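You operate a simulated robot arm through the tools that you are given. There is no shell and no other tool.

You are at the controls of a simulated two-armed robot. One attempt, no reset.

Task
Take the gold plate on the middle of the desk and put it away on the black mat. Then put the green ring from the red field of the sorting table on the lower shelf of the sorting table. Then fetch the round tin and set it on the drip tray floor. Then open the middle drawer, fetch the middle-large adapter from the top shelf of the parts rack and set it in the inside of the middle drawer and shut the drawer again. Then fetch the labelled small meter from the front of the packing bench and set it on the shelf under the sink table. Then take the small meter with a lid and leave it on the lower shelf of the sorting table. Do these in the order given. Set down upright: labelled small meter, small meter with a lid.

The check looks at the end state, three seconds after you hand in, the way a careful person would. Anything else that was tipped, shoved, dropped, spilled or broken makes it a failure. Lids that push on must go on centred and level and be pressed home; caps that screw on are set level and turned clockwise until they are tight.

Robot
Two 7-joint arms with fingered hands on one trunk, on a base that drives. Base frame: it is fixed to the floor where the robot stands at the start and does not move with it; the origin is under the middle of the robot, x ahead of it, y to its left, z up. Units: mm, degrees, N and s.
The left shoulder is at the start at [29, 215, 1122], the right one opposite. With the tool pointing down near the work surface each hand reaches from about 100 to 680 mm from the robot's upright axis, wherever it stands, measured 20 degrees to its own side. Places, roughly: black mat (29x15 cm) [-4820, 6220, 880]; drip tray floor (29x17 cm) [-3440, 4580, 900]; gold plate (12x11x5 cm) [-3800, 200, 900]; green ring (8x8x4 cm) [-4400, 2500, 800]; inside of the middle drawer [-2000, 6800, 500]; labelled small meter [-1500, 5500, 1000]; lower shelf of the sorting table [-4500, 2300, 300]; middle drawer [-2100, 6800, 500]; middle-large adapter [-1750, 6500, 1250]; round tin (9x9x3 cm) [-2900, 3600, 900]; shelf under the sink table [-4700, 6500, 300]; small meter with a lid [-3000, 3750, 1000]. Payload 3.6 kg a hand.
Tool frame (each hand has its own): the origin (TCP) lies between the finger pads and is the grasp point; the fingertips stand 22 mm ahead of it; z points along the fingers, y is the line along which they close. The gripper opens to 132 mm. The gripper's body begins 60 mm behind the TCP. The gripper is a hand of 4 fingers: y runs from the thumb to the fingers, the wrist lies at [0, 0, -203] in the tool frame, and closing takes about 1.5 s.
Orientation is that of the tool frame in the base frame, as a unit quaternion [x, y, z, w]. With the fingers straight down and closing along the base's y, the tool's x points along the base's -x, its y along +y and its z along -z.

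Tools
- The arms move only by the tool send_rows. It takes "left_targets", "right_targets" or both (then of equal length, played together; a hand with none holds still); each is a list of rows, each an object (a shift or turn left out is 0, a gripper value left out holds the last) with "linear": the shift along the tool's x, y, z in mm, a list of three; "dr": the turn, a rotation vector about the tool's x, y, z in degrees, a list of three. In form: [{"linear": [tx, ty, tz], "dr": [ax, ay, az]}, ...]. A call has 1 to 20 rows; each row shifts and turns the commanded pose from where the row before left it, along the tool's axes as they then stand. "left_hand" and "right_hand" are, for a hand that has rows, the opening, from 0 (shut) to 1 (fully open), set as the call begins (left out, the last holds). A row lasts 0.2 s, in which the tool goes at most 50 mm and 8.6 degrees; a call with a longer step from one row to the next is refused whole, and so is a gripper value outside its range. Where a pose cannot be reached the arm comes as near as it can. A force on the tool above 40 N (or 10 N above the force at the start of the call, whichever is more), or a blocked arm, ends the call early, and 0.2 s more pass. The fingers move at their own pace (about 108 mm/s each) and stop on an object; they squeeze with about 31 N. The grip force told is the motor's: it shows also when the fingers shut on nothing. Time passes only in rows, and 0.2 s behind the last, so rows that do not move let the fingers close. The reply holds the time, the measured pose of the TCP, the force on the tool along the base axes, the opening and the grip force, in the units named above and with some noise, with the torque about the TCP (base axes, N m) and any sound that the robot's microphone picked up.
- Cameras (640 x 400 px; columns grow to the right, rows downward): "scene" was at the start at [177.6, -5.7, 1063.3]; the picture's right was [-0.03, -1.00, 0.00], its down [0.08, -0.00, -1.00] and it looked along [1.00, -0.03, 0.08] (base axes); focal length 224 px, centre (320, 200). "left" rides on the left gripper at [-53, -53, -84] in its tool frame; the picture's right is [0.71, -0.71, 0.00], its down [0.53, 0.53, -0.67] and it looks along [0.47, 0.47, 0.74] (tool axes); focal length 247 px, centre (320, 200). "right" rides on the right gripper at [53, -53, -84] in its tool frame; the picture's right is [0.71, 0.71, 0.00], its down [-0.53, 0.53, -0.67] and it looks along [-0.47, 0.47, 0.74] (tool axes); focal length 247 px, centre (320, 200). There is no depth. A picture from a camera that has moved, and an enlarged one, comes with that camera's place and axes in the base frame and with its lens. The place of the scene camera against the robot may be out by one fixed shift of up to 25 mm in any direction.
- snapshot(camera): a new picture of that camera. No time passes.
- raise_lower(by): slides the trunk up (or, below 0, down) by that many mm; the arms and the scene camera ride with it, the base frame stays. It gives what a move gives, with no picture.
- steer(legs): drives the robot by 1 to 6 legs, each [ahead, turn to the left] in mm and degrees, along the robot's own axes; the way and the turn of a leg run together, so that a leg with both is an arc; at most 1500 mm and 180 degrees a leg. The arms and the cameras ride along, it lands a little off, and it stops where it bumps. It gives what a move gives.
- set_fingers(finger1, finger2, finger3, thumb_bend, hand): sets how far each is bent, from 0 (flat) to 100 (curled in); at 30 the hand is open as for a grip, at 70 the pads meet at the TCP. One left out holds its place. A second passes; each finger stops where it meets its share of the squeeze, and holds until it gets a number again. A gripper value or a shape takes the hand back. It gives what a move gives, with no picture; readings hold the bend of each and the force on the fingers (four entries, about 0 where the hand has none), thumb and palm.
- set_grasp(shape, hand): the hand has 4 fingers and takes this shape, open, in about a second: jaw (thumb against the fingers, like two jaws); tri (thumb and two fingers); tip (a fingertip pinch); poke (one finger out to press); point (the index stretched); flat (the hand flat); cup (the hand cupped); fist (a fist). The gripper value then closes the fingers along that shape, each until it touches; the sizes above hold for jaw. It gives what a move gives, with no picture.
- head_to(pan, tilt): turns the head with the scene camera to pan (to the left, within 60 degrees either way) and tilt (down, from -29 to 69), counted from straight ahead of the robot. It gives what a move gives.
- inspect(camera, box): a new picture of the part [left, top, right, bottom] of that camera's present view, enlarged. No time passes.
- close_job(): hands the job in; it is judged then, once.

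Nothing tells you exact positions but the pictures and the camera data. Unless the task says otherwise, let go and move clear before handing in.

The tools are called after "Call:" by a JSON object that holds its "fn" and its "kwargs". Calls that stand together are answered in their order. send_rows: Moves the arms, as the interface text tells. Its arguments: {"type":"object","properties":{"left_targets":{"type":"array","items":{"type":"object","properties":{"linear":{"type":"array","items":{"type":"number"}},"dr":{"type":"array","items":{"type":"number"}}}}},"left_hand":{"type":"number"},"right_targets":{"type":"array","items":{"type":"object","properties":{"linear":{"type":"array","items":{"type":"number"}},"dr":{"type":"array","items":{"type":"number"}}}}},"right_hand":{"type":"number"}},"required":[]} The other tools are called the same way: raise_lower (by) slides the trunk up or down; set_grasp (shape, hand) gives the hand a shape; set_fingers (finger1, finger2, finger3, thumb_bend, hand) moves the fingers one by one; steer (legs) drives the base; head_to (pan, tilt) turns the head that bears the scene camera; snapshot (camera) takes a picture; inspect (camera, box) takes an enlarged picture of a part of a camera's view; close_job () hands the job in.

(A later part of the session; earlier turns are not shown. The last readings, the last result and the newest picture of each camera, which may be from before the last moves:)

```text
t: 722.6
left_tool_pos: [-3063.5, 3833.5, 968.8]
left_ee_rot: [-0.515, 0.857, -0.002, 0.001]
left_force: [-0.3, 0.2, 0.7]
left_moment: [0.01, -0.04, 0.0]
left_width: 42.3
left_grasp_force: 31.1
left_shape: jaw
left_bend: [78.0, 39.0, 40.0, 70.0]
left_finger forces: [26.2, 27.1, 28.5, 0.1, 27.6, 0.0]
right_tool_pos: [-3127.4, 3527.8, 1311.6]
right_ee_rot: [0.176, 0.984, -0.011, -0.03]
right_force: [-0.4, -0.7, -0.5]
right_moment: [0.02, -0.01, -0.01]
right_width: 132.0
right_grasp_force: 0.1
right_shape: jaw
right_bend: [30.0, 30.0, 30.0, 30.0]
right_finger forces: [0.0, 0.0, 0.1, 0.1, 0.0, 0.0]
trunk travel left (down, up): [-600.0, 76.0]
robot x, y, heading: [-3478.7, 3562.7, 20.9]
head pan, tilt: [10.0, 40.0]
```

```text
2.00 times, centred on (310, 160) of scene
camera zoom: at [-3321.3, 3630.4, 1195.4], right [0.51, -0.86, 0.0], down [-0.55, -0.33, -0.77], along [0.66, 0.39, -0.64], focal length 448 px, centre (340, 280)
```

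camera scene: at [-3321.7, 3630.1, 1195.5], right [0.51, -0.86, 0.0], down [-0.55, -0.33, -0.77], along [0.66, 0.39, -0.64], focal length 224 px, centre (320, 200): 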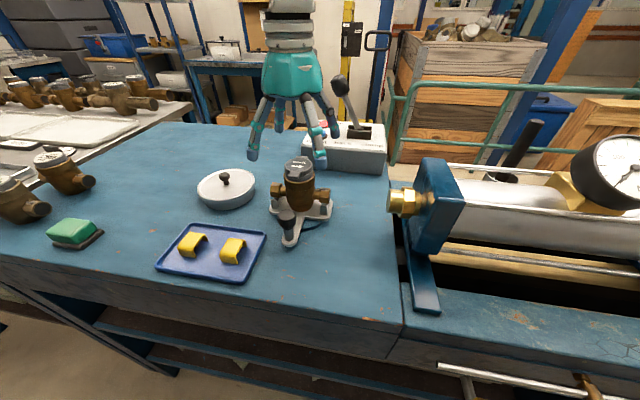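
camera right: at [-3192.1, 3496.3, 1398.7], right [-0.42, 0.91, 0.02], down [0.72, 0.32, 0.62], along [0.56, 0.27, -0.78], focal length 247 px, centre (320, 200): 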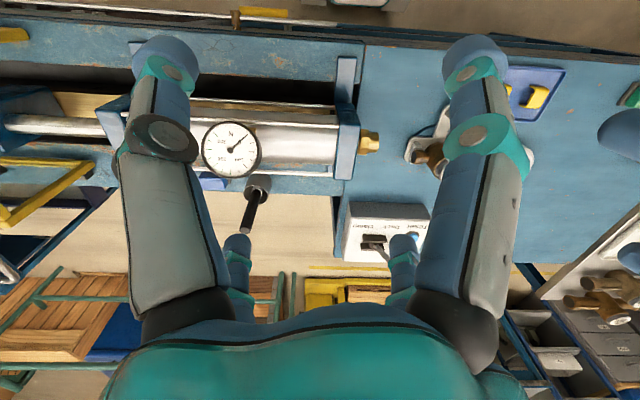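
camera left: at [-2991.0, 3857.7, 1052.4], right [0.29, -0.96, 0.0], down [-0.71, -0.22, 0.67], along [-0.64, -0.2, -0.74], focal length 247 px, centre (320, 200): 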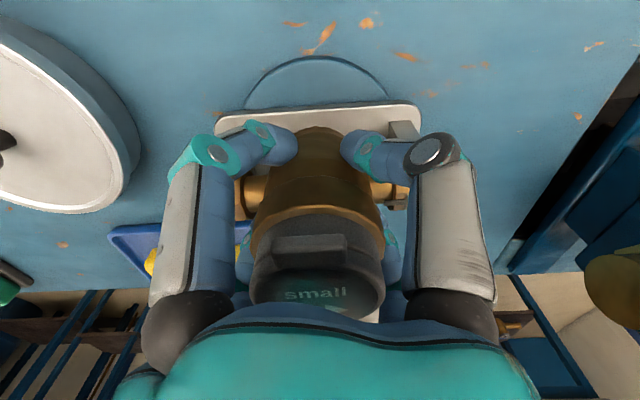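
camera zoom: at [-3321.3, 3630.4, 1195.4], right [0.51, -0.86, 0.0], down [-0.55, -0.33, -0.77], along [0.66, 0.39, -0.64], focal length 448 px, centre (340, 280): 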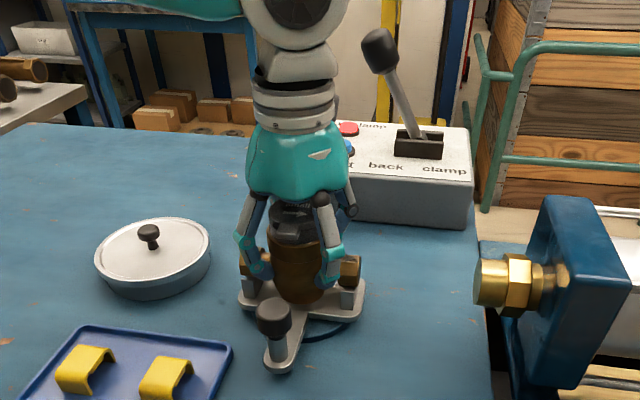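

A firm, even grip. I'll lift slowly and check that only the meter comes up.

Call:
{"fn": "send_rows", "kwargs": {"left_targets": [{"linear": [0, 0, -4]}, {"linear": [0, 0, -5]}, {"linear": [0, 0, -6]}, {"linear": [0, 0, -8]}, {"linear": [0, 0, 0]}]}}

Call:
{"fn": "inspect", "kwargs": {"camera": "scene", "box": [220, 60, 400, 260]}}

```text
t: 723.8
left_tool_pos: [-3062.1, 3833.9, 991.5]
left_ee_rot: [-0.515, 0.857, -0.001, 0.001]
left_force: [0.5, 0.3, -4.4]
left_moment: [0.01, -0.03, -0.01]
left_width: 42.0
left_grasp_force: 31.3
left_shape: jaw
left_bend: [78.0, 39.0, 40.0, 70.0]
left_finger forces: [26.1, 27.1, 28.5, 0.1, 27.5, 0.0]
right_tool_pos: [-3128.0, 3527.0, 1311.1]
right_ee_rot: [0.177, 0.984, -0.011, -0.03]
right_force: [0.3, -0.5, -0.1]
right_moment: [0.01, 0.0, 0.01]
right_width: 132.1
right_grasp_force: 0.0
right_shape: jaw
right_bend: [30.0, 30.0, 30.0, 30.0]
right_finger forces: [0.1, 0.1, 0.0, 0.1, 0.0, 0.1]
trunk travel left (down, up): [-600.0, 76.0]
robot x, y, heading: [-3478.0, 3560.1, 21.0]
head pan, tilt: [10.0, 40.0]
```

```text
2.00 times, centred on (310, 160) of scene
camera zoom: at [-3321.3, 3630.4, 1195.3], right [0.51, -0.86, 0.0], down [-0.55, -0.33, -0.77], along [0.66, 0.39, -0.64], focal length 448 px, centre (340, 280)
```

zoom: 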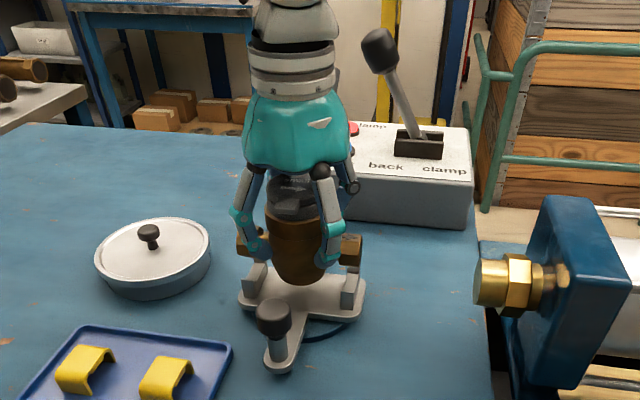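

The meter is out of its cradle, cradle untouched. I'll lift higher, move the right hand aside, back away and turn around to the sorting table.

Call:
{"fn": "send_rows", "kwargs": {"left_targets": [{"linear": [0, 0, -20]}, {"linear": [0, 0, -30]}, {"linear": [0, 0, -35]}, {"linear": [0, 0, -35]}, {"linear": [0, 0, -30]}], "right_targets": [{"linear": [-8, -18, 0]}, {"linear": [-8, -18, 0]}, {"linear": [-8, -18, 0]}, {"linear": [-8, -18, 0]}, {"linear": [0, 0, 0]}]}}

Call:
{"fn": "steer", "kwargs": {"legs": [[-500, 0]]}}

Call:
{"fn": "raise_lower", "kwargs": {"by": -200}}

Call:
{"fn": "send_rows", "kwargs": {"left_targets": [{"linear": [20, 20, -20]}, {"linear": [20, 20, -20]}, {"linear": [20, 20, -20]}, {"linear": [10, 10, -20]}], "right_targets": [{"linear": [0, 0, 0]}, {"linear": [0, 0, 0]}, {"linear": [0, 0, 0]}, {"linear": [0, 0, 0]}]}}

Call:
{"fn": "snapshot", "kwargs": {"camera": "left"}}

```text
t: 725.0
left_tool_pos: [-3063.7, 3832.2, 1141.8]
left_ee_rot: [-0.515, 0.857, -0.001, 0.001]
left_force: [0.6, 0.0, -4.2]
left_moment: [-0.01, -0.04, 0.03]
left_width: 42.0
left_grasp_force: 31.0
left_shape: jaw
left_bend: [78.0, 39.0, 40.0, 70.0]
left_finger forces: [26.2, 27.0, 28.6, 0.0, 27.6, 0.1]
right_tool_pos: [-3124.0, 3449.9, 1311.6]
right_ee_rot: [0.176, 0.984, -0.012, -0.03]
right_force: [0.5, 0.5, 0.3]
right_moment: [-0.02, -0.04, 0.01]
right_width: 131.9
right_grasp_force: 0.2
right_shape: jaw
right_bend: [30.0, 30.0, 30.0, 30.0]
right_finger forces: [0.0, 0.0, 0.0, 0.1, 0.1, 0.0]
trunk travel left (down, up): [-600.0, 76.0]
robot x, y, heading: [-3479.3, 3561.4, 20.8]
head pan, tilt: [10.0, 40.0]
```

```text
t: 727.9
left_tool_pos: [-3525.5, 3654.8, 1141.3]
left_ee_rot: [-0.513, 0.858, -0.001, 0.001]
left_force: [0.4, 0.7, -4.3]
left_moment: [0.01, -0.05, 0.02]
left_width: 42.3
left_grasp_force: 30.7
left_shape: jaw
left_bend: [78.0, 39.0, 40.0, 70.0]
left_finger forces: [26.3, 27.1, 28.6, 0.1, 27.5, 0.0]
right_tool_pos: [-3588.6, 3272.9, 1312.2]
right_ee_rot: [0.178, 0.984, -0.01, -0.03]
right_force: [0.0, -1.0, -0.4]
right_moment: [-0.01, -0.03, 0.03]
right_width: 131.9
right_grasp_force: 0.1
right_shape: jaw
right_bend: [30.0, 30.0, 30.0, 30.0]
right_finger forces: [0.0, 0.1, 0.1, 0.0, 0.1, 0.0]
trunk travel left (down, up): [-600.0, 76.0]
robot x, y, heading: [-3942.8, 3384.1, 20.7]
head pan, tilt: [10.0, 40.0]
```

```text
t: 730.0
left_tool_pos: [-3525.5, 3655.4, 941.6]
left_ee_rot: [-0.514, 0.858, -0.001, 0.001]
left_force: [0.0, -0.3, -3.9]
left_moment: [-0.01, -0.07, 0.0]
left_width: 41.9
left_grasp_force: 31.1
left_shape: jaw
left_bend: [78.0, 39.0, 40.0, 70.0]
left_finger forces: [26.2, 27.1, 28.6, 0.0, 27.5, 0.0]
right_tool_pos: [-3587.9, 3272.0, 1112.1]
right_ee_rot: [0.179, 0.983, -0.01, -0.03]
right_force: [0.2, 0.1, 0.3]
right_moment: [-0.03, 0.0, 0.01]
right_width: 132.2
right_grasp_force: 0.0
right_shape: jaw
right_bend: [30.0, 30.0, 30.0, 30.0]
right_finger forces: [0.1, 0.0, 0.0, 0.0, 0.1, 0.1]
trunk travel left (down, up): [-400.0, 276.0]
robot x, y, heading: [-3941.4, 3385.7, 20.6]
head pan, tilt: [10.0, 40.0]
```

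```text
t: 731.0
left_tool_pos: [-3620.4, 3627.6, 1023.1]
left_ee_rot: [-0.513, 0.858, 0.0, 0.0]
left_force: [1.0, -0.4, -4.8]
left_moment: [0.01, -0.05, 0.02]
left_width: 42.1
left_grasp_force: 31.2
left_shape: jaw
left_bend: [78.0, 39.0, 40.0, 70.0]
left_finger forces: [26.2, 27.1, 28.7, 0.1, 27.6, 0.1]
right_tool_pos: [-3587.8, 3273.5, 1111.6]
right_ee_rot: [0.18, 0.983, -0.011, -0.03]
right_force: [0.5, 0.2, 0.5]
right_moment: [-0.02, -0.05, 0.01]
right_width: 131.6
right_grasp_force: 0.0
right_shape: jaw
right_bend: [30.0, 30.0, 30.0, 30.0]
right_finger forces: [0.0, 0.0, 0.0, 0.0, 0.0, 0.1]
trunk travel left (down, up): [-400.0, 276.0]
robot x, y, heading: [-3941.8, 3391.1, 20.8]
head pan, tilt: [10.0, 40.0]
```

```text
taken
camera left: at [-3548.5, 3650.0, 1106.8], right [0.29, -0.96, 0.0], down [-0.71, -0.21, 0.67], along [-0.64, -0.19, -0.74], focal length 247 px, centre (320, 200)
```

left: 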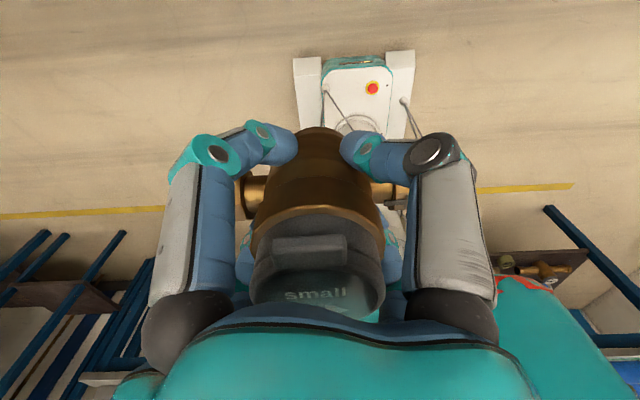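

Call:
{"fn": "steer", "kwargs": {"legs": [[0, 30]]}}

Call:
{"fn": "steer", "kwargs": {"legs": [[0, 30]]}}

Call:
{"fn": "steer", "kwargs": {"legs": [[0, 30]]}}

Call:
{"fn": "steer", "kwargs": {"legs": [[-200, 0]]}}

Call:
{"fn": "steer", "kwargs": {"legs": [[0, 30]]}}

Call:
{"fn": "steer", "kwargs": {"legs": [[0, 30]]}}

Call:
{"fn": "steer", "kwargs": {"legs": [[0, 30]]}}

Call:
{"fn": "head_to", "kwargs": {"pan": 10, "tilt": 30}}

Call:
{"fn": "snapshot", "kwargs": {"camera": "scene"}}

```text
t: 733.0
left_tool_pos: [-3786.6, 3754.3, 1022.9]
left_ee_rot: [0.719, -0.695, 0.0, 0.0]
left_force: [0.6, -0.2, -5.3]
left_moment: [0.0, -0.02, -0.01]
left_width: 41.8
left_grasp_force: 31.1
left_shape: jaw
left_bend: [78.0, 39.0, 40.0, 70.0]
left_finger forces: [26.3, 27.3, 28.8, 0.0, 27.4, 0.0]
right_tool_pos: [-3579.9, 3465.4, 1110.3]
right_ee_rot: [-0.084, 0.996, -0.018, -0.025]
right_force: [-0.3, 0.3, 0.3]
right_moment: [-0.03, 0.0, 0.03]
right_width: 131.8
right_grasp_force: 0.2
right_shape: jaw
right_bend: [30.0, 30.0, 30.0, 30.0]
right_finger forces: [0.0, 0.0, 0.0, 0.0, 0.0, 0.0]
trunk travel left (down, up): [-400.0, 276.0]
robot x, y, heading: [-3922.1, 3370.0, 51.0]
head pan, tilt: [10.0, 40.0]
```

```text
t: 734.9
left_tool_pos: [-4002.0, 3773.6, 1022.1]
left_ee_rot: [0.877, -0.481, 0.0, -0.001]
left_force: [0.3, -0.4, -5.0]
left_moment: [0.01, 0.03, 0.02]
left_width: 42.1
left_grasp_force: 30.9
left_shape: jaw
left_bend: [78.0, 39.0, 40.0, 70.0]
left_finger forces: [26.7, 29.1, 29.1, 0.1, 27.8, 0.0]
right_tool_pos: [-3675.5, 3627.0, 1111.8]
right_ee_rot: [-0.343, 0.939, -0.025, -0.021]
right_force: [0.0, 0.0, 0.0]
right_moment: [-0.04, 0.01, -0.03]
right_width: 131.9
right_grasp_force: 0.1
right_shape: jaw
right_bend: [30.0, 30.0, 30.0, 30.0]
right_finger forces: [0.0, 0.1, 0.1, 0.1, 0.1, 0.0]
trunk travel left (down, up): [-400.0, 276.0]
robot x, y, heading: [-3897.7, 3365.5, 81.6]
head pan, tilt: [10.0, 40.0]
```

```text
t: 736.8
left_tool_pos: [-4196.2, 3662.0, 1022.3]
left_ee_rot: [0.973, -0.23, 0.001, 0.0]
left_force: [-0.2, -0.6, -5.3]
left_moment: [0.02, -0.01, 0.0]
left_width: 41.9
left_grasp_force: 30.9
left_shape: jaw
left_bend: [78.0, 39.0, 40.0, 70.0]
left_finger forces: [26.9, 29.5, 29.1, 0.0, 27.9, 0.0]
right_tool_pos: [-3841.7, 3705.6, 1111.7]
right_ee_rot: [-0.581, 0.814, -0.031, -0.013]
right_force: [-0.2, 0.7, 0.5]
right_moment: [0.05, 0.01, 0.0]
right_width: 131.7
right_grasp_force: 0.1
right_shape: jaw
right_bend: [30.0, 30.0, 30.0, 30.0]
right_finger forces: [0.0, 0.1, 0.0, 0.0, 0.0, 0.0]
trunk travel left (down, up): [-400.0, 276.0]
robot x, y, heading: [-3871.4, 3377.9, 111.9]
head pan, tilt: [10.0, 40.0]
```

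```text
t: 738.4
left_tool_pos: [-4119.8, 3476.3, 1023.9]
left_ee_rot: [0.973, -0.229, 0.0, -0.001]
left_force: [-0.1, 0.7, -4.3]
left_moment: [0.06, -0.03, 0.0]
left_width: 41.5
left_grasp_force: 31.3
left_shape: jaw
left_bend: [78.0, 39.0, 40.0, 70.0]
left_finger forces: [27.3, 29.7, 29.5, 0.1, 28.2, 0.0]
right_tool_pos: [-3766.2, 3517.9, 1113.9]
right_ee_rot: [-0.581, 0.813, -0.029, -0.013]
right_force: [-0.5, 0.0, 0.6]
right_moment: [0.08, 0.02, -0.01]
right_width: 132.1
right_grasp_force: 0.1
right_shape: jaw
right_bend: [30.0, 30.0, 30.0, 30.0]
right_finger forces: [0.0, 0.1, 0.0, 0.0, 0.0, 0.0]
trunk travel left (down, up): [-400.0, 276.0]
robot x, y, heading: [-3798.4, 3190.6, 112.2]
head pan, tilt: [10.0, 40.0]
```

```text
t: 740.4
left_tool_pos: [-4219.0, 3274.3, 1024.1]
left_ee_rot: [0.999, 0.036, 0.001, 0.0]
left_force: [0.8, 0.1, -4.9]
left_moment: [0.04, 0.03, 0.01]
left_width: 41.7
left_grasp_force: 31.4
left_shape: jaw
left_bend: [78.0, 39.0, 40.0, 70.0]
left_finger forces: [26.8, 29.9, 29.2, 0.1, 27.7, 0.0]
right_tool_pos: [-3936.4, 3490.3, 1113.3]
right_ee_rot: [0.774, -0.632, 0.032, 0.004]
right_force: [-1.3, 0.0, 1.2]
right_moment: [-0.02, 0.03, 0.0]
right_width: 132.0
right_grasp_force: 0.1
right_shape: jaw
right_bend: [30.0, 30.0, 30.0, 30.0]
right_finger forces: [0.0, 0.0, 0.0, 0.1, 0.0, 0.1]
trunk travel left (down, up): [-400.0, 276.0]
robot x, y, heading: [-3781.7, 3214.1, 143.1]
head pan, tilt: [10.0, 40.0]
```

```text
t: 742.2
left_tool_pos: [-4194.6, 3049.3, 1024.8]
left_ee_rot: [0.957, 0.289, 0.001, -0.001]
left_force: [0.4, 0.2, -3.9]
left_moment: [0.03, 0.03, 0.02]
left_width: 41.3
left_grasp_force: 31.5
left_shape: jaw
left_bend: [78.0, 39.0, 40.0, 70.0]
left_finger forces: [27.0, 30.2, 29.1, 0.0, 27.2, 0.0]
right_tool_pos: [-4056.3, 3378.0, 1113.6]
right_ee_rot: [0.911, -0.412, 0.031, -0.003]
right_force: [-0.2, -0.5, 0.4]
right_moment: [0.03, 0.0, -0.02]
right_width: 131.9
right_grasp_force: 0.2
right_shape: jaw
right_bend: [30.0, 30.0, 30.0, 30.0]
right_finger forces: [0.1, 0.0, 0.1, 0.0, 0.0, 0.1]
trunk travel left (down, up): [-400.0, 276.0]
robot x, y, heading: [-3785.3, 3234.4, 172.4]
head pan, tilt: [10.0, 40.0]
```

```text
t: 744.1
left_tool_pos: [-4048.5, 2867.3, 1023.1]
left_ee_rot: [0.85, 0.527, 0.0, -0.001]
left_force: [-0.2, -0.5, -5.2]
left_moment: [0.02, 0.03, 0.01]
left_width: 41.4
left_grasp_force: 30.8
left_shape: jaw
left_bend: [78.0, 39.0, 40.0, 70.0]
left_finger forces: [26.8, 30.4, 29.0, 0.0, 27.2, 0.0]
right_tool_pos: [-4091.1, 3221.2, 1115.2]
right_ee_rot: [0.986, -0.165, 0.03, -0.013]
right_force: [0.5, 0.1, -0.1]
right_moment: [0.01, 0.02, 0.0]
right_width: 131.9
right_grasp_force: 0.1
right_shape: jaw
right_bend: [30.0, 30.0, 30.0, 30.0]
right_finger forces: [0.1, 0.0, 0.1, 0.0, 0.0, 0.1]
trunk travel left (down, up): [-400.0, 276.0]
robot x, y, heading: [-3791.7, 3260.7, -158.0]
head pan, tilt: [10.0, 40.0]
```

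```text
t: 744.9
left_tool_pos: [-4047.8, 2869.7, 1026.9]
left_ee_rot: [0.85, 0.526, 0.0, 0.0]
left_force: [0.3, 0.1, -3.9]
left_moment: [0.0, 0.06, -0.02]
left_width: 41.2
left_grasp_force: 30.9
left_shape: jaw
left_bend: [78.0, 39.0, 40.0, 70.0]
left_finger forces: [27.4, 30.7, 29.5, 0.0, 27.7, 0.1]
right_tool_pos: [-4089.6, 3223.3, 1115.1]
right_ee_rot: [0.986, -0.165, 0.03, -0.01]
right_force: [-0.9, -0.3, 0.6]
right_moment: [-0.05, -0.02, 0.0]
right_width: 132.0
right_grasp_force: 0.1
right_shape: jaw
right_bend: [30.0, 30.0, 30.0, 30.0]
right_finger forces: [0.0, 0.0, 0.1, 0.0, 0.0, 0.0]
trunk travel left (down, up): [-400.0, 276.0]
robot x, y, heading: [-3791.0, 3252.9, -158.1]
head pan, tilt: [10.0, 30.0]
```

```text
taken
camera scene: at [-3927.3, 3180.0, 1008.1], right [-0.53, 0.85, 0.0], down [0.43, 0.26, -0.87], along [-0.73, -0.46, -0.5], focal length 224 px, centre (320, 200)
```

scene: 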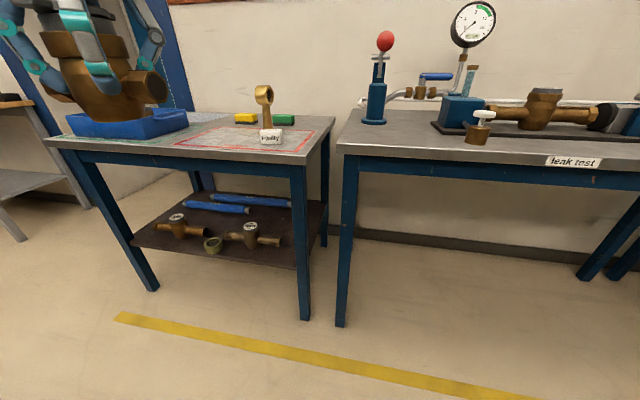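

Call:
{"fn": "inspect", "kwargs": {"camera": "scene", "box": [120, 180, 340, 300]}}

```text
2.91 times, centred on (230, 240) of scene
camera zoom: at [-3927.3, 3180.0, 1008.1], right [-0.53, 0.85, 0.0], down [0.43, 0.26, -0.87], along [-0.73, -0.46, -0.5], focal length 651 px, centre (582, 84)
```

zoom: 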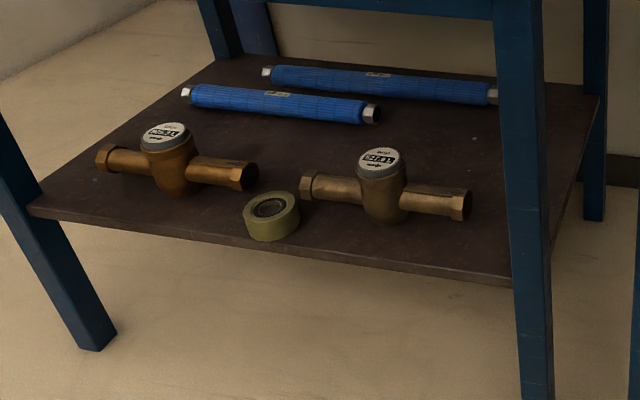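

The ring is fine on the shelf. The free spot for this meter is at the shelf's right end, where its stubs should point front-to-back; I'll try turning the hand 90° so it fits there.

Call:
{"fn": "send_rows", "kwargs": {"left_targets": [{"dr": [0, 0, -8.2]}, {"dr": [0, 0, -8.2]}, {"dr": [0, 0, -8.2]}, {"dr": [0, 0, -8.2]}, {"dr": [0, 0, -8.2]}, {"dr": [0, 0, -8.2]}, {"dr": [0, 0, -8.2]}, {"dr": [0, 0, -8.2]}, {"dr": [0, 0, -8.2]}, {"dr": [0, 0, -8.2]}, {"dr": [0, 0, -8]}]}}

```text
t: 747.3
left_tool_pos: [-4047.6, 2868.7, 1025.0]
left_ee_rot: [0.228, 0.974, 0.0, -0.001]
left_force: [0.4, 0.1, -3.9]
left_moment: [-0.06, -0.02, 0.03]
left_width: 41.4
left_grasp_force: 30.3
left_shape: jaw
left_bend: [78.0, 39.0, 40.0, 70.0]
left_finger forces: [27.3, 30.7, 29.4, 0.0, 27.4, 0.0]
right_tool_pos: [-4090.9, 3223.2, 1115.4]
right_ee_rot: [0.986, -0.164, 0.029, -0.011]
right_force: [-0.4, -0.6, 0.3]
right_moment: [-0.02, 0.04, -0.01]
right_width: 131.8
right_grasp_force: 0.1
right_shape: jaw
right_bend: [30.0, 30.0, 30.0, 30.0]
right_finger forces: [0.1, 0.0, 0.0, 0.0, 0.0, 0.1]
trunk travel left (down, up): [-400.0, 276.0]
robot x, y, heading: [-3787.9, 3260.5, -158.3]
head pan, tilt: [10.0, 30.0]
```

The rotation works. I'll lower the trunk and the meter hand to shelf level in front of the table, keeping the right hand up.

Call:
{"fn": "raise_lower", "kwargs": {"by": -260}}

Call:
{"fn": "send_rows", "kwargs": {"left_targets": [{"linear": [0, 0, 40]}, {"linear": [0, 0, 40]}, {"linear": [0, 0, 40]}, {"linear": [0, 0, 40]}, {"linear": [0, 0, 40]}, {"linear": [0, 0, 40]}, {"linear": [0, 0, 40]}, {"linear": [0, 0, 40]}, {"linear": [0, 0, 30]}], "right_targets": [{"linear": [0, 0, -40]}, {"linear": [0, 0, -40]}, {"linear": [0, 0, -40]}, {"linear": [0, 0, -40]}, {"linear": [0, 0, -40]}, {"linear": [0, 0, 0]}, {"linear": [0, 0, 0]}, {"linear": [0, 0, 0]}, {"linear": [0, 0, 0]}]}}

Call:
{"fn": "head_to", "kwargs": {"pan": 15, "tilt": 25}}

Call:
{"fn": "snapshot", "kwargs": {"camera": "scene"}}

```text
t: 749.9
left_tool_pos: [-4046.7, 2868.5, 765.5]
left_ee_rot: [0.23, 0.973, 0.0, 0.0]
left_force: [-0.2, -0.2, -5.2]
left_moment: [-0.07, 0.01, -0.02]
left_width: 41.3
left_grasp_force: 30.9
left_shape: jaw
left_bend: [78.0, 39.0, 40.0, 70.0]
left_finger forces: [27.3, 30.8, 29.5, 0.1, 27.5, 0.0]
right_tool_pos: [-4088.7, 3221.3, 855.0]
right_ee_rot: [0.986, -0.165, 0.029, -0.011]
right_force: [0.5, 1.3, 0.1]
right_moment: [-0.01, -0.01, 0.0]
right_width: 132.1
right_grasp_force: 0.1
right_shape: jaw
right_bend: [30.0, 30.0, 30.0, 30.0]
right_finger forces: [0.1, 0.1, 0.0, 0.0, 0.0, 0.0]
trunk travel left (down, up): [-140.0, 536.0]
robot x, y, heading: [-3789.0, 3258.0, -158.1]
head pan, tilt: [10.0, 30.0]
```

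```text
t: 751.9
left_tool_pos: [-4048.3, 2868.9, 416.4]
left_ee_rot: [0.23, 0.973, 0.001, -0.001]
left_force: [0.9, -0.4, -3.8]
left_moment: [-0.01, -0.02, 0.0]
left_width: 41.3
left_grasp_force: 30.7
left_shape: jaw
left_bend: [78.0, 39.0, 40.0, 70.0]
left_finger forces: [26.8, 30.1, 29.7, 0.0, 27.0, 0.0]
right_tool_pos: [-4100.0, 3219.6, 1055.1]
right_ee_rot: [0.986, -0.165, 0.03, -0.01]
right_force: [0.5, -0.4, 0.8]
right_moment: [-0.04, -0.04, -0.01]
right_width: 132.0
right_grasp_force: 0.1
right_shape: jaw
right_bend: [30.0, 30.0, 30.0, 30.0]
right_finger forces: [0.1, 0.1, 0.0, 0.0, 0.0, 0.1]
trunk travel left (down, up): [-140.0, 536.0]
robot x, y, heading: [-3792.1, 3258.2, -158.1]
head pan, tilt: [10.0, 30.0]
```

```text
t: 752.6
left_tool_pos: [-4047.2, 2868.8, 416.0]
left_ee_rot: [0.229, 0.973, 0.001, -0.001]
left_force: [0.4, -0.4, -5.0]
left_moment: [-0.03, 0.0, -0.01]
left_width: 41.2
left_grasp_force: 31.3
left_shape: jaw
left_bend: [78.0, 39.0, 40.0, 70.0]
left_finger forces: [26.8, 30.1, 29.6, 0.1, 27.0, 0.0]
right_tool_pos: [-4100.1, 3220.6, 1055.1]
right_ee_rot: [0.986, -0.164, 0.03, -0.011]
right_force: [-0.3, 0.7, 0.0]
right_moment: [0.04, -0.04, 0.02]
right_width: 131.8
right_grasp_force: 0.1
right_shape: jaw
right_bend: [30.0, 30.0, 30.0, 30.0]
right_finger forces: [0.0, 0.0, 0.0, 0.0, 0.0, 0.1]
trunk travel left (down, up): [-140.0, 536.0]
robot x, y, heading: [-3790.8, 3259.4, -158.0]
head pan, tilt: [15.0, 25.0]
```

```text
taken
camera scene: at [-3928.6, 3169.6, 745.3], right [-0.6, 0.8, 0.0], down [0.34, 0.25, -0.91], along [-0.72, -0.54, -0.42], focal length 224 px, centre (320, 200)
```

scene: 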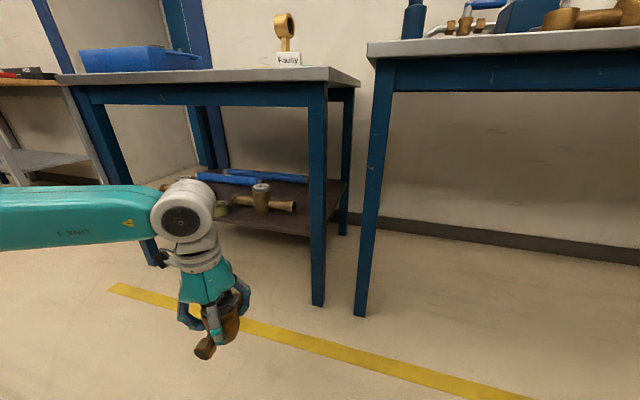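

I've worked out a spot at the shelf's front-right, just right of the large meter's pipe end, that my hand can reach past the table leg. I'll turn the hand 10° more, shift left slightly, and drive in part way.

Call:
{"fn": "send_rows", "kwargs": {"left_targets": [{"dr": [0, 0, 5]}, {"dr": [0, 0, 5]}, {"linear": [-11.9, -7.3, 0]}, {"linear": [0, 0, 0]}]}}

Call:
{"fn": "steer", "kwargs": {"legs": [[260, 0]]}}

Call:
{"fn": "snapshot", "kwargs": {"camera": "scene"}}

Call:
{"fn": "snapshot", "kwargs": {"camera": "left"}}

```text
t: 753.6
left_tool_pos: [-4042.4, 2856.7, 416.3]
left_ee_rot: [0.314, 0.95, 0.001, -0.001]
left_force: [0.0, 0.4, -3.4]
left_moment: [-0.03, 0.0, 0.01]
left_width: 41.5
left_grasp_force: 31.1
left_shape: jaw
left_bend: [78.0, 39.0, 40.0, 70.0]
left_finger forces: [26.7, 30.2, 29.7, 0.0, 26.9, 0.1]
right_tool_pos: [-4100.7, 3219.9, 1054.5]
right_ee_rot: [0.986, -0.164, 0.029, -0.012]
right_force: [0.1, -0.3, -0.5]
right_moment: [0.02, 0.01, 0.0]
right_width: 132.0
right_grasp_force: 0.1
right_shape: jaw
right_bend: [30.0, 30.0, 30.0, 30.0]
right_finger forces: [0.0, 0.1, 0.0, 0.1, 0.0, 0.0]
trunk travel left (down, up): [-140.0, 536.0]
robot x, y, heading: [-3790.4, 3257.8, -158.1]
head pan, tilt: [15.0, 25.0]
```

```text
t: 755.5
left_tool_pos: [-4284.1, 2758.4, 416.6]
left_ee_rot: [0.312, 0.95, 0.001, 0.0]
left_force: [0.1, 0.3, -5.0]
left_moment: [-0.08, -0.01, 0.0]
left_width: 41.5
left_grasp_force: 31.2
left_shape: jaw
left_bend: [78.0, 39.0, 40.0, 70.0]
left_finger forces: [26.7, 30.4, 29.7, 0.0, 26.9, 0.1]
right_tool_pos: [-4344.3, 3120.0, 1056.1]
right_ee_rot: [0.986, -0.163, 0.03, -0.011]
right_force: [-0.2, -0.2, 0.0]
right_moment: [-0.02, 0.02, -0.05]
right_width: 132.0
right_grasp_force: 0.0
right_shape: jaw
right_bend: [30.0, 30.0, 30.0, 30.0]
right_finger forces: [0.0, 0.0, 0.0, 0.0, 0.0, 0.1]
trunk travel left (down, up): [-140.0, 536.0]
robot x, y, heading: [-4031.3, 3160.1, -158.1]
head pan, tilt: [15.0, 25.0]
```

```text
taken
camera scene: at [-4172.0, 3070.7, 745.3], right [-0.61, 0.8, 0.0], down [0.34, 0.26, -0.91], along [-0.72, -0.55, -0.42], focal length 224 px, centre (320, 200)
```

scene: 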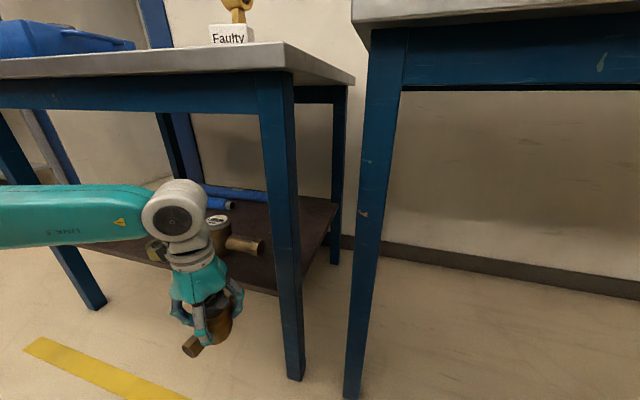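

```text
taken
camera left: at [-4272.4, 2683.8, 499.5], right [-0.99, -0.15, 0.0], down [-0.11, 0.73, 0.67], along [-0.1, 0.66, -0.74], focal length 247 px, centre (320, 200)
```

left: 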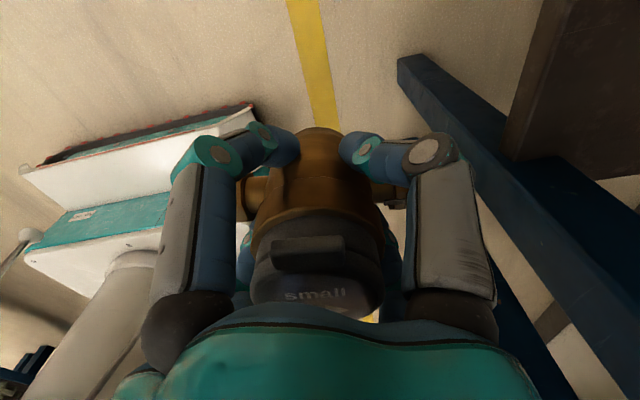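

The leg and shelf edge are where expected (edge n ≈ -3137). I'll drive 110 mm more and check.

Call:
{"fn": "steer", "kwargs": {"legs": [[105, 0]]}}

Call:
{"fn": "head_to", "kwargs": {"pan": 20, "tilt": 30}}

Call:
{"fn": "snapshot", "kwargs": {"camera": "scene"}}

Call:
{"fn": "snapshot", "kwargs": {"camera": "left"}}

```text
t: 756.6
left_tool_pos: [-4380.8, 2716.9, 416.0]
left_ee_rot: [0.311, 0.95, 0.001, 0.001]
left_force: [-0.1, -0.6, -3.8]
left_moment: [-0.06, 0.02, -0.02]
left_width: 41.1
left_grasp_force: 30.9
left_shape: jaw
left_bend: [78.0, 39.0, 40.0, 70.0]
left_finger forces: [26.6, 30.3, 29.8, 0.0, 26.9, 0.1]
right_tool_pos: [-4441.3, 3080.7, 1056.0]
right_ee_rot: [0.986, -0.163, 0.029, -0.012]
right_force: [0.0, 0.4, -0.4]
right_moment: [0.01, 0.01, -0.01]
right_width: 132.0
right_grasp_force: 0.0
right_shape: jaw
right_bend: [30.0, 30.0, 30.0, 30.0]
right_finger forces: [0.0, 0.1, 0.2, 0.0, 0.0, 0.0]
trunk travel left (down, up): [-140.0, 536.0]
robot x, y, heading: [-4135.6, 3116.9, -157.9]
head pan, tilt: [15.0, 25.0]
```

```text
t: 757.3
left_tool_pos: [-4381.2, 2717.3, 416.5]
left_ee_rot: [0.311, 0.95, 0.001, 0.0]
left_force: [-0.1, 0.4, -4.7]
left_moment: [-0.04, 0.03, -0.01]
left_width: 41.2
left_grasp_force: 31.3
left_shape: jaw
left_bend: [78.0, 39.0, 40.0, 70.0]
left_finger forces: [26.6, 30.3, 29.8, 0.0, 26.9, 0.0]
right_tool_pos: [-4441.0, 3080.7, 1056.8]
right_ee_rot: [0.986, -0.163, 0.029, -0.011]
right_force: [-0.7, -0.5, 0.2]
right_moment: [-0.01, 0.01, -0.03]
right_width: 132.2
right_grasp_force: 0.1
right_shape: jaw
right_bend: [30.0, 30.0, 30.0, 30.0]
right_finger forces: [0.1, 0.0, 0.1, 0.0, 0.0, 0.0]
trunk travel left (down, up): [-140.0, 536.0]
robot x, y, heading: [-4137.4, 3117.6, -158.1]
head pan, tilt: [20.0, 30.0]
```

```text
taken
camera scene: at [-4263.3, 3025.8, 737.4], right [-0.67, 0.74, 0.0], down [0.37, 0.34, -0.87], along [-0.64, -0.58, -0.5], focal length 224 px, centre (320, 200)
```

scene: 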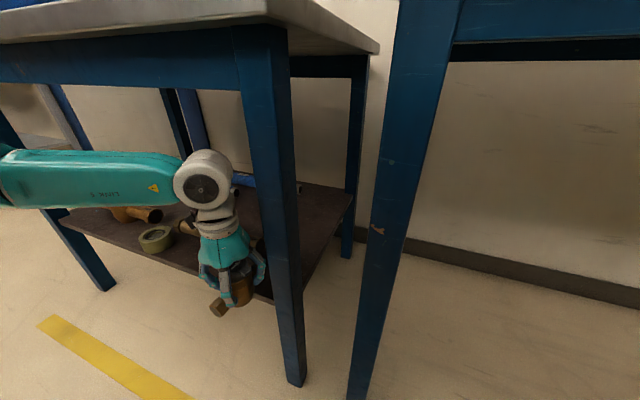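

```text
taken
camera left: at [-4370.0, 2643.9, 500.4], right [-0.99, -0.15, 0.0], down [-0.11, 0.73, 0.67], along [-0.1, 0.66, -0.74], focal length 247 px, centre (320, 200)
```

left: 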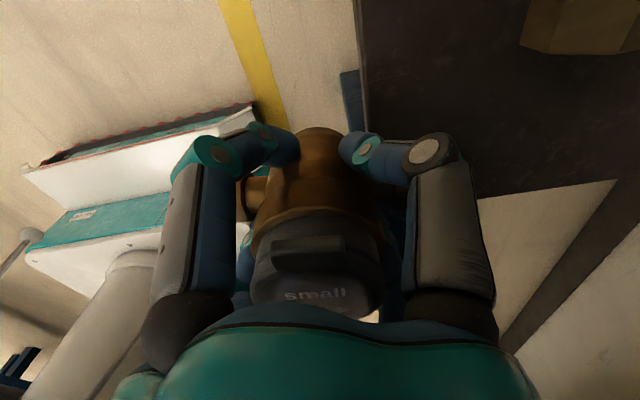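

The shelf reaches further right than I thought, so there is good room. I'll move the meter in with the arm: 86 mm deeper, 8 mm right.

Call:
{"fn": "send_rows", "kwargs": {"left_targets": [{"linear": [13.3, -17, 0]}, {"linear": [13.3, -17, 0]}, {"linear": [13.3, -17, 0]}, {"linear": [13.2, -17.1, 0]}, {"linear": [0, 0, 0]}]}}

Call:
{"fn": "snapshot", "kwargs": {"camera": "left"}}

Call:
{"fn": "snapshot", "kwargs": {"camera": "scene"}}

```text
t: 758.5
left_tool_pos: [-4466.3, 2694.0, 417.0]
left_ee_rot: [0.311, 0.95, 0.001, 0.0]
left_force: [0.5, -0.7, -4.8]
left_moment: [-0.03, 0.06, -0.01]
left_width: 41.3
left_grasp_force: 31.2
left_shape: jaw
left_bend: [78.0, 39.0, 40.0, 70.0]
left_finger forces: [26.5, 30.4, 29.8, 0.1, 26.8, 0.0]
right_tool_pos: [-4442.4, 3079.9, 1055.2]
right_ee_rot: [0.986, -0.163, 0.029, -0.011]
right_force: [0.3, -0.4, -0.5]
right_moment: [0.0, 0.01, 0.0]
right_width: 132.0
right_grasp_force: 0.1
right_shape: jaw
right_bend: [30.0, 30.0, 30.0, 30.0]
right_finger forces: [0.1, 0.1, 0.0, 0.0, 0.0, 0.1]
trunk travel left (down, up): [-140.0, 536.0]
robot x, y, heading: [-4130.7, 3121.7, -157.8]
head pan, tilt: [20.0, 30.0]
```

```text
taken
camera left: at [-4453.8, 2621.0, 500.7], right [-0.99, -0.15, 0.0], down [-0.11, 0.73, 0.67], along [-0.1, 0.66, -0.74], focal length 247 px, centre (320, 200)
```

left: 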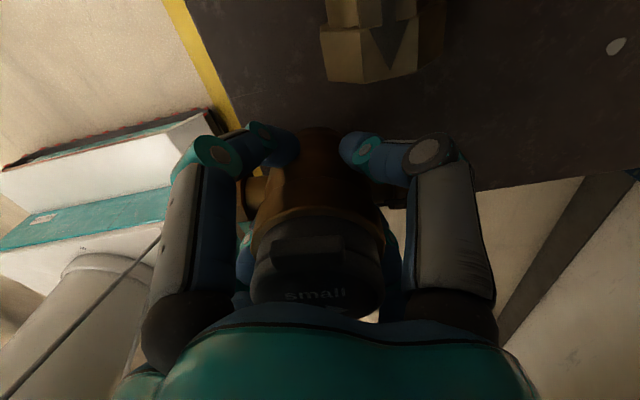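

```text
taken
camera scene: at [-4263.4, 3025.8, 737.3], right [-0.67, 0.74, 0.0], down [0.37, 0.34, -0.87], along [-0.64, -0.58, -0.5], focal length 224 px, centre (320, 200)
```

scene: 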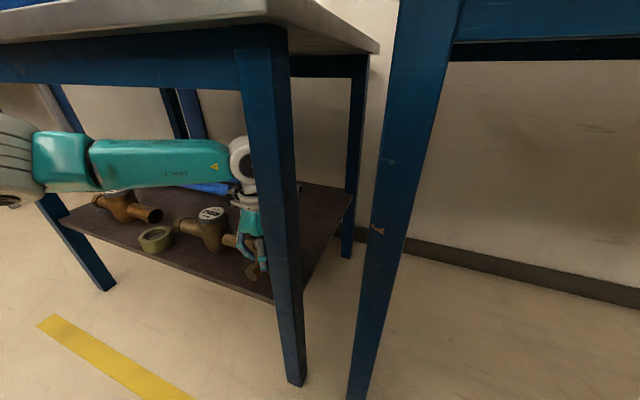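

One knuckle would come close to the pipe end when lowering. I'll turn the hand another 12° and shift 5 mm right for more room, then check.

Call:
{"fn": "send_rows", "kwargs": {"left_targets": [{"dr": [0, 0, 6]}, {"dr": [0, 0, 6]}, {"linear": [3.4, 3.7, 0]}, {"linear": [0, 0, 0]}]}}

Call:
{"fn": "snapshot", "kwargs": {"camera": "left"}}

Call:
{"fn": "inspect", "kwargs": {"camera": "scene", "box": [140, 120, 340, 320]}}

```text
t: 759.5
left_tool_pos: [-4464.0, 2698.7, 417.9]
left_ee_rot: [0.408, 0.913, 0.0, 0.0]
left_force: [0.1, -0.3, -5.4]
left_moment: [-0.06, 0.03, 0.0]
left_width: 41.1
left_grasp_force: 30.9
left_shape: jaw
left_bend: [78.0, 39.0, 40.0, 70.0]
left_finger forces: [26.4, 30.4, 29.9, 0.0, 26.8, 0.1]
right_tool_pos: [-4441.2, 3080.6, 1056.0]
right_ee_rot: [0.986, -0.162, 0.029, -0.011]
right_force: [-0.4, -0.1, -1.2]
right_moment: [-0.02, 0.0, -0.03]
right_width: 132.2
right_grasp_force: 0.1
right_shape: jaw
right_bend: [30.0, 30.0, 30.0, 30.0]
right_finger forces: [0.0, 0.0, 0.0, 0.0, 0.0, 0.0]
trunk travel left (down, up): [-140.0, 536.0]
robot x, y, heading: [-4130.6, 3121.8, -157.6]
head pan, tilt: [20.0, 30.0]
```

```text
taken
camera left: at [-4468.1, 2624.5, 501.2], right [-1.0, 0.06, 0.0], down [0.04, 0.74, 0.67], along [0.04, 0.67, -0.74], focal length 247 px, centre (320, 200)
```

left: 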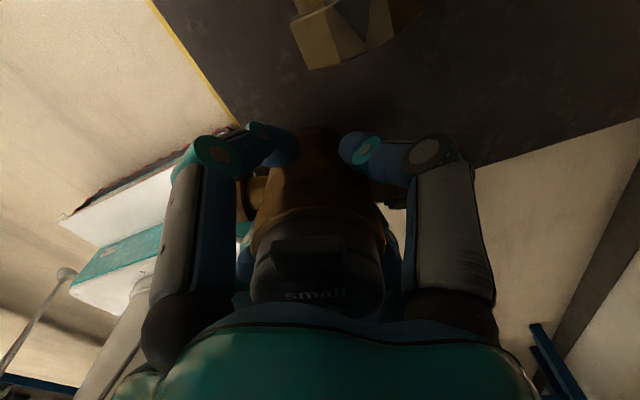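

```text
2.00 times, centred on (240, 220) of scene
camera zoom: at [-4263.3, 3025.8, 737.3], right [-0.67, 0.74, 0.0], down [0.37, 0.34, -0.87], along [-0.64, -0.58, -0.5], focal length 448 px, centre (480, 160)
```

zoom: 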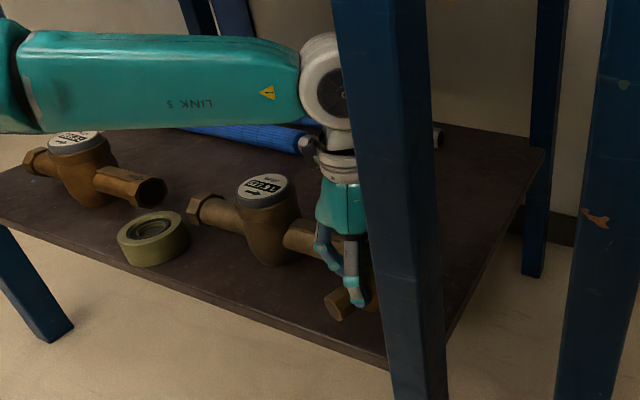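

Clearances look good on both sides now. I'll lower the meter to the shelf.

Call:
{"fn": "send_rows", "kwargs": {"left_targets": [{"linear": [0, 0, 10]}, {"linear": [0, 0, 10]}, {"linear": [0, 0, 8]}, {"linear": [0, 0, 6]}, {"linear": [0, 0, 0]}]}}

Call:
{"fn": "send_rows", "kwargs": {"left_targets": [{"linear": [0, 0, 4]}, {"linear": [0, 0, 4]}, {"linear": [0, 0, 3]}, {"linear": [0, 0, 0]}]}}

Call:
{"fn": "snapshot", "kwargs": {"camera": "left"}}

```text
t: 760.7
left_tool_pos: [-4465.0, 2699.4, 387.4]
left_ee_rot: [0.409, 0.913, -0.003, -0.002]
left_force: [5.8, -1.4, 29.7]
left_moment: [0.25, -0.24, -0.07]
left_width: 41.9
left_grasp_force: 30.9
left_shape: jaw
left_bend: [79.0, 38.0, 40.0, 70.0]
left_finger forces: [30.2, 33.9, 31.2, 0.1, 29.4, 0.0]
right_tool_pos: [-4438.7, 3082.1, 1057.0]
right_ee_rot: [0.986, -0.163, 0.028, -0.01]
right_force: [0.0, 0.2, -0.9]
right_moment: [-0.03, 0.0, -0.02]
right_width: 132.0
right_grasp_force: 0.1
right_shape: jaw
right_bend: [30.0, 30.0, 30.0, 30.0]
right_finger forces: [0.0, 0.0, 0.0, 0.1, 0.1, 0.1]
trunk travel left (down, up): [-140.0, 536.0]
robot x, y, heading: [-4133.9, 3117.5, -158.0]
head pan, tilt: [20.0, 30.0]
```

```text
t: 761.0
left_tool_pos: [-4467.5, 2698.4, 386.7]
left_ee_rot: [0.41, 0.912, -0.003, -0.004]
left_force: [8.7, 0.3, 22.6]
left_moment: [0.19, -0.25, -0.05]
left_width: 42.1
left_grasp_force: 31.1
left_shape: jaw
left_bend: [79.0, 38.0, 40.0, 69.0]
left_finger forces: [30.6, 34.4, 32.8, 0.1, 29.4, 0.0]
right_tool_pos: [-4440.1, 3080.9, 1058.1]
right_ee_rot: [0.986, -0.163, 0.028, -0.01]
right_force: [-0.2, -0.2, 0.8]
right_moment: [-0.02, -0.01, 0.0]
right_width: 132.0
right_grasp_force: 0.0
right_shape: jaw
right_bend: [30.0, 30.0, 30.0, 30.0]
right_finger forces: [0.0, 0.1, 0.0, 0.0, 0.1, 0.0]
trunk travel left (down, up): [-140.0, 536.0]
robot x, y, heading: [-4131.6, 3119.3, -158.0]
head pan, tilt: [20.0, 30.0]
stopped in row 1 (left hand): the force on the tool passed its limit at 43 N (the readings are from after the stop); the commanded pose is now the measured one
```

```text
taken
camera left: at [-4470.7, 2624.8, 470.8], right [-1.0, 0.06, 0.01], down [0.05, 0.74, 0.67], along [0.03, 0.67, -0.74], focal length 247 px, centre (320, 200)
```

left: 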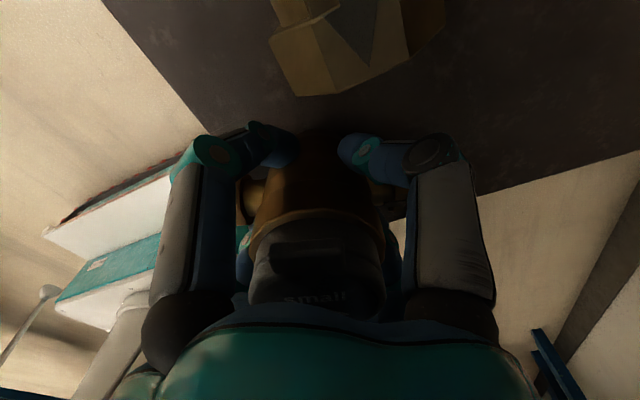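

Call:
{"fn": "inspect", "kwargs": {"camera": "scene", "box": [170, 180, 310, 320]}}

```text
2.86 times, centred on (240, 250) of scene
camera zoom: at [-4262.2, 3026.8, 737.7], right [-0.67, 0.74, 0.0], down [0.37, 0.34, -0.87], along [-0.64, -0.58, -0.5], focal length 640 px, centre (549, 57)
```

zoom: 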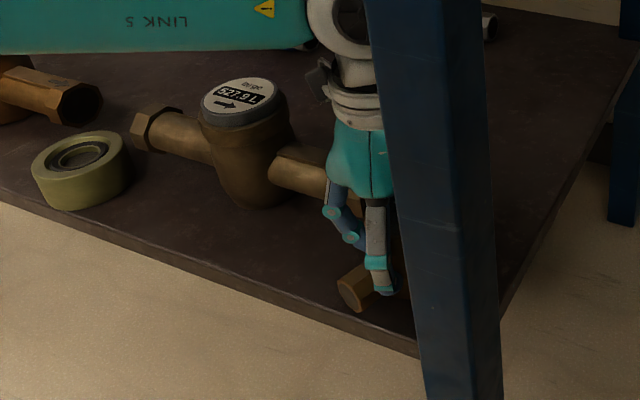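

The base seems to rest on the shelf with the front stub just inside the edge. I'll ease off slightly and open the hand gently.

Call:
{"fn": "send_rows", "kwargs": {"left_targets": [{"linear": [0, 0, -1]}, {"linear": [0, 0, 0]}]}}

Call:
{"fn": "send_rows", "kwargs": {"left_targets": [{"linear": [0, 0, 0]}, {"linear": [0, 0, 0]}, {"linear": [0, 0, 0]}, {"linear": [0, 0, 0]}], "left_hand": 0.5}}

Call:
{"fn": "snapshot", "kwargs": {"camera": "left"}}

Call:
{"fn": "inspect", "kwargs": {"camera": "scene", "box": [170, 180, 310, 320]}}

```text
t: 761.6
left_tool_pos: [-4467.2, 2699.3, 387.8]
left_ee_rot: [0.409, 0.912, -0.002, -0.004]
left_force: [3.2, 1.0, 21.9]
left_moment: [0.15, -0.17, -0.04]
left_width: 42.3
left_grasp_force: 31.4
left_shape: jaw
left_bend: [79.0, 38.0, 40.0, 69.0]
left_finger forces: [30.3, 33.3, 33.8, 0.0, 30.0, 0.1]
right_tool_pos: [-4439.5, 3081.6, 1058.0]
right_ee_rot: [0.986, -0.162, 0.027, -0.01]
right_force: [-0.3, -0.6, -0.3]
right_moment: [-0.02, -0.01, -0.02]
right_width: 131.9
right_grasp_force: 0.1
right_shape: jaw
right_bend: [30.0, 30.0, 30.0, 30.0]
right_finger forces: [0.1, 0.1, 0.0, 0.0, 0.1, 0.0]
trunk travel left (down, up): [-140.0, 536.0]
robot x, y, heading: [-4132.5, 3121.3, -158.0]
head pan, tilt: [20.0, 30.0]
```

```text
t: 762.6
left_tool_pos: [-4466.2, 2697.3, 385.2]
left_ee_rot: [0.41, 0.912, 0.0, -0.002]
left_force: [-0.5, -0.3, -0.5]
left_moment: [0.01, 0.0, -0.03]
left_width: 65.8
left_grasp_force: 0.1
left_shape: jaw
left_bend: [36.0, 36.0, 36.0, 70.0]
left_finger forces: [0.0, 0.1, 0.0, 0.0, 0.1, 0.0]
right_tool_pos: [-4442.1, 3081.1, 1056.2]
right_ee_rot: [0.986, -0.163, 0.03, -0.011]
right_force: [0.1, -0.1, -0.3]
right_moment: [0.02, -0.02, 0.01]
right_width: 132.1
right_grasp_force: 0.1
right_shape: jaw
right_bend: [30.0, 30.0, 30.0, 30.0]
right_finger forces: [0.0, 0.0, 0.0, 0.1, 0.0, 0.0]
trunk travel left (down, up): [-140.0, 536.0]
robot x, y, heading: [-4136.3, 3120.5, -157.6]
head pan, tilt: [20.0, 30.0]
```

```text
taken
camera left: at [-4470.0, 2624.0, 468.5], right [-1.0, 0.06, 0.0], down [0.05, 0.74, 0.67], along [0.04, 0.67, -0.74], focal length 247 px, centre (320, 200)
```

left: 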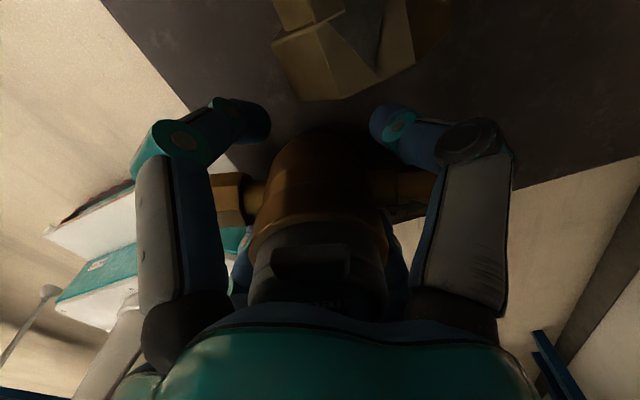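

```text
2.86 times, centred on (240, 250) of scene
camera zoom: at [-4263.1, 3026.0, 737.4], right [-0.67, 0.74, 0.0], down [0.37, 0.34, -0.87], along [-0.64, -0.58, -0.5], focal length 640 px, centre (549, 57)
```

zoom: 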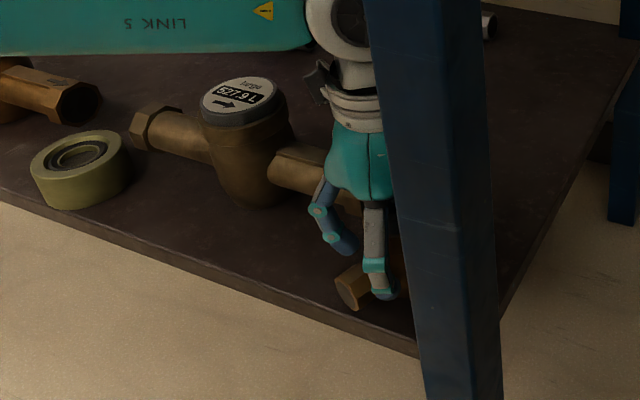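

The meter stands free. I'll lift the hand slowly off it.

Call:
{"fn": "send_rows", "kwargs": {"left_targets": [{"linear": [0, 0, -5]}, {"linear": [0, 0, -7]}, {"linear": [0, 0, -8]}, {"linear": [0, 0, 0]}], "left_hand": 0.56}}

Call:
{"fn": "snapshot", "kwargs": {"camera": "left"}}

Call:
{"fn": "send_rows", "kwargs": {"left_targets": [{"linear": [0, 0, -8]}, {"linear": [0, 0, -8]}, {"linear": [0, 0, -8]}, {"linear": [0, 0, 0]}]}}

Call:
{"fn": "snapshot", "kwargs": {"camera": "left"}}

```text
t: 763.6
left_tool_pos: [-4465.5, 2699.0, 405.1]
left_ee_rot: [0.409, 0.913, -0.002, -0.002]
left_force: [-0.4, 0.7, 0.3]
left_moment: [0.02, 0.01, 0.0]
left_width: 73.2
left_grasp_force: 0.2
left_shape: jaw
left_bend: [34.0, 34.0, 34.0, 70.0]
left_finger forces: [0.0, 0.0, 0.1, 0.0, 0.0, 0.1]
right_tool_pos: [-4441.9, 3080.2, 1056.8]
right_ee_rot: [0.986, -0.162, 0.029, -0.012]
right_force: [-0.1, 0.1, -0.4]
right_moment: [0.0, 0.01, 0.03]
right_width: 131.9
right_grasp_force: 0.1
right_shape: jaw
right_bend: [30.0, 30.0, 30.0, 30.0]
right_finger forces: [0.0, 0.0, 0.1, 0.0, 0.0, 0.0]
trunk travel left (down, up): [-140.0, 536.0]
robot x, y, heading: [-4133.3, 3122.0, -157.7]
head pan, tilt: [20.0, 30.0]
```

```text
taken
camera left: at [-4470.0, 2624.9, 489.2], right [-1.0, 0.06, 0.01], down [0.05, 0.74, 0.67], along [0.03, 0.67, -0.74], focal length 247 px, centre (320, 200)
```

left: 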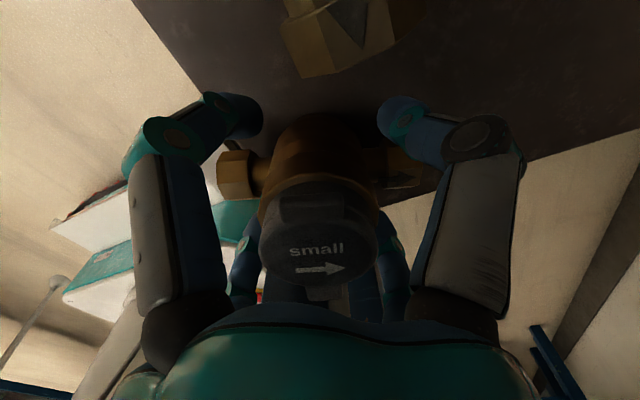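

```text
t: 764.6
left_tool_pos: [-4467.3, 2698.4, 429.7]
left_ee_rot: [0.409, 0.913, -0.001, -0.002]
left_force: [0.3, -1.2, -0.8]
left_moment: [0.02, 0.01, 0.0]
left_width: 73.2
left_grasp_force: 0.0
left_shape: jaw
left_bend: [34.0, 34.0, 34.0, 70.0]
left_finger forces: [0.1, 0.0, 0.0, 0.0, 0.0, 0.0]
right_tool_pos: [-4441.0, 3080.6, 1056.5]
right_ee_rot: [0.986, -0.163, 0.029, -0.011]
right_force: [0.1, -0.3, 0.0]
right_moment: [0.0, 0.02, 0.02]
right_width: 131.8
right_grasp_force: 0.1
right_shape: jaw
right_bend: [30.0, 30.0, 30.0, 30.0]
right_finger forces: [0.1, 0.0, 0.0, 0.0, 0.1, 0.0]
trunk travel left (down, up): [-140.0, 536.0]
robot x, y, heading: [-4132.8, 3119.3, -157.8]
head pan, tilt: [20.0, 30.0]
```

```text
taken
camera left: at [-4470.2, 2623.3, 513.3], right [-1.0, 0.06, 0.01], down [0.05, 0.74, 0.67], along [0.03, 0.67, -0.74], focal length 247 px, centre (320, 200)
```

left: 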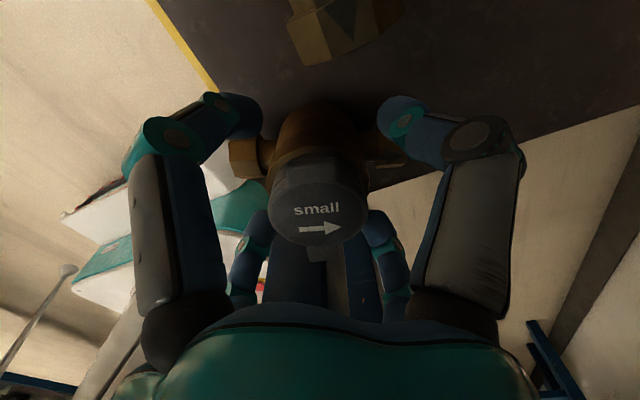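

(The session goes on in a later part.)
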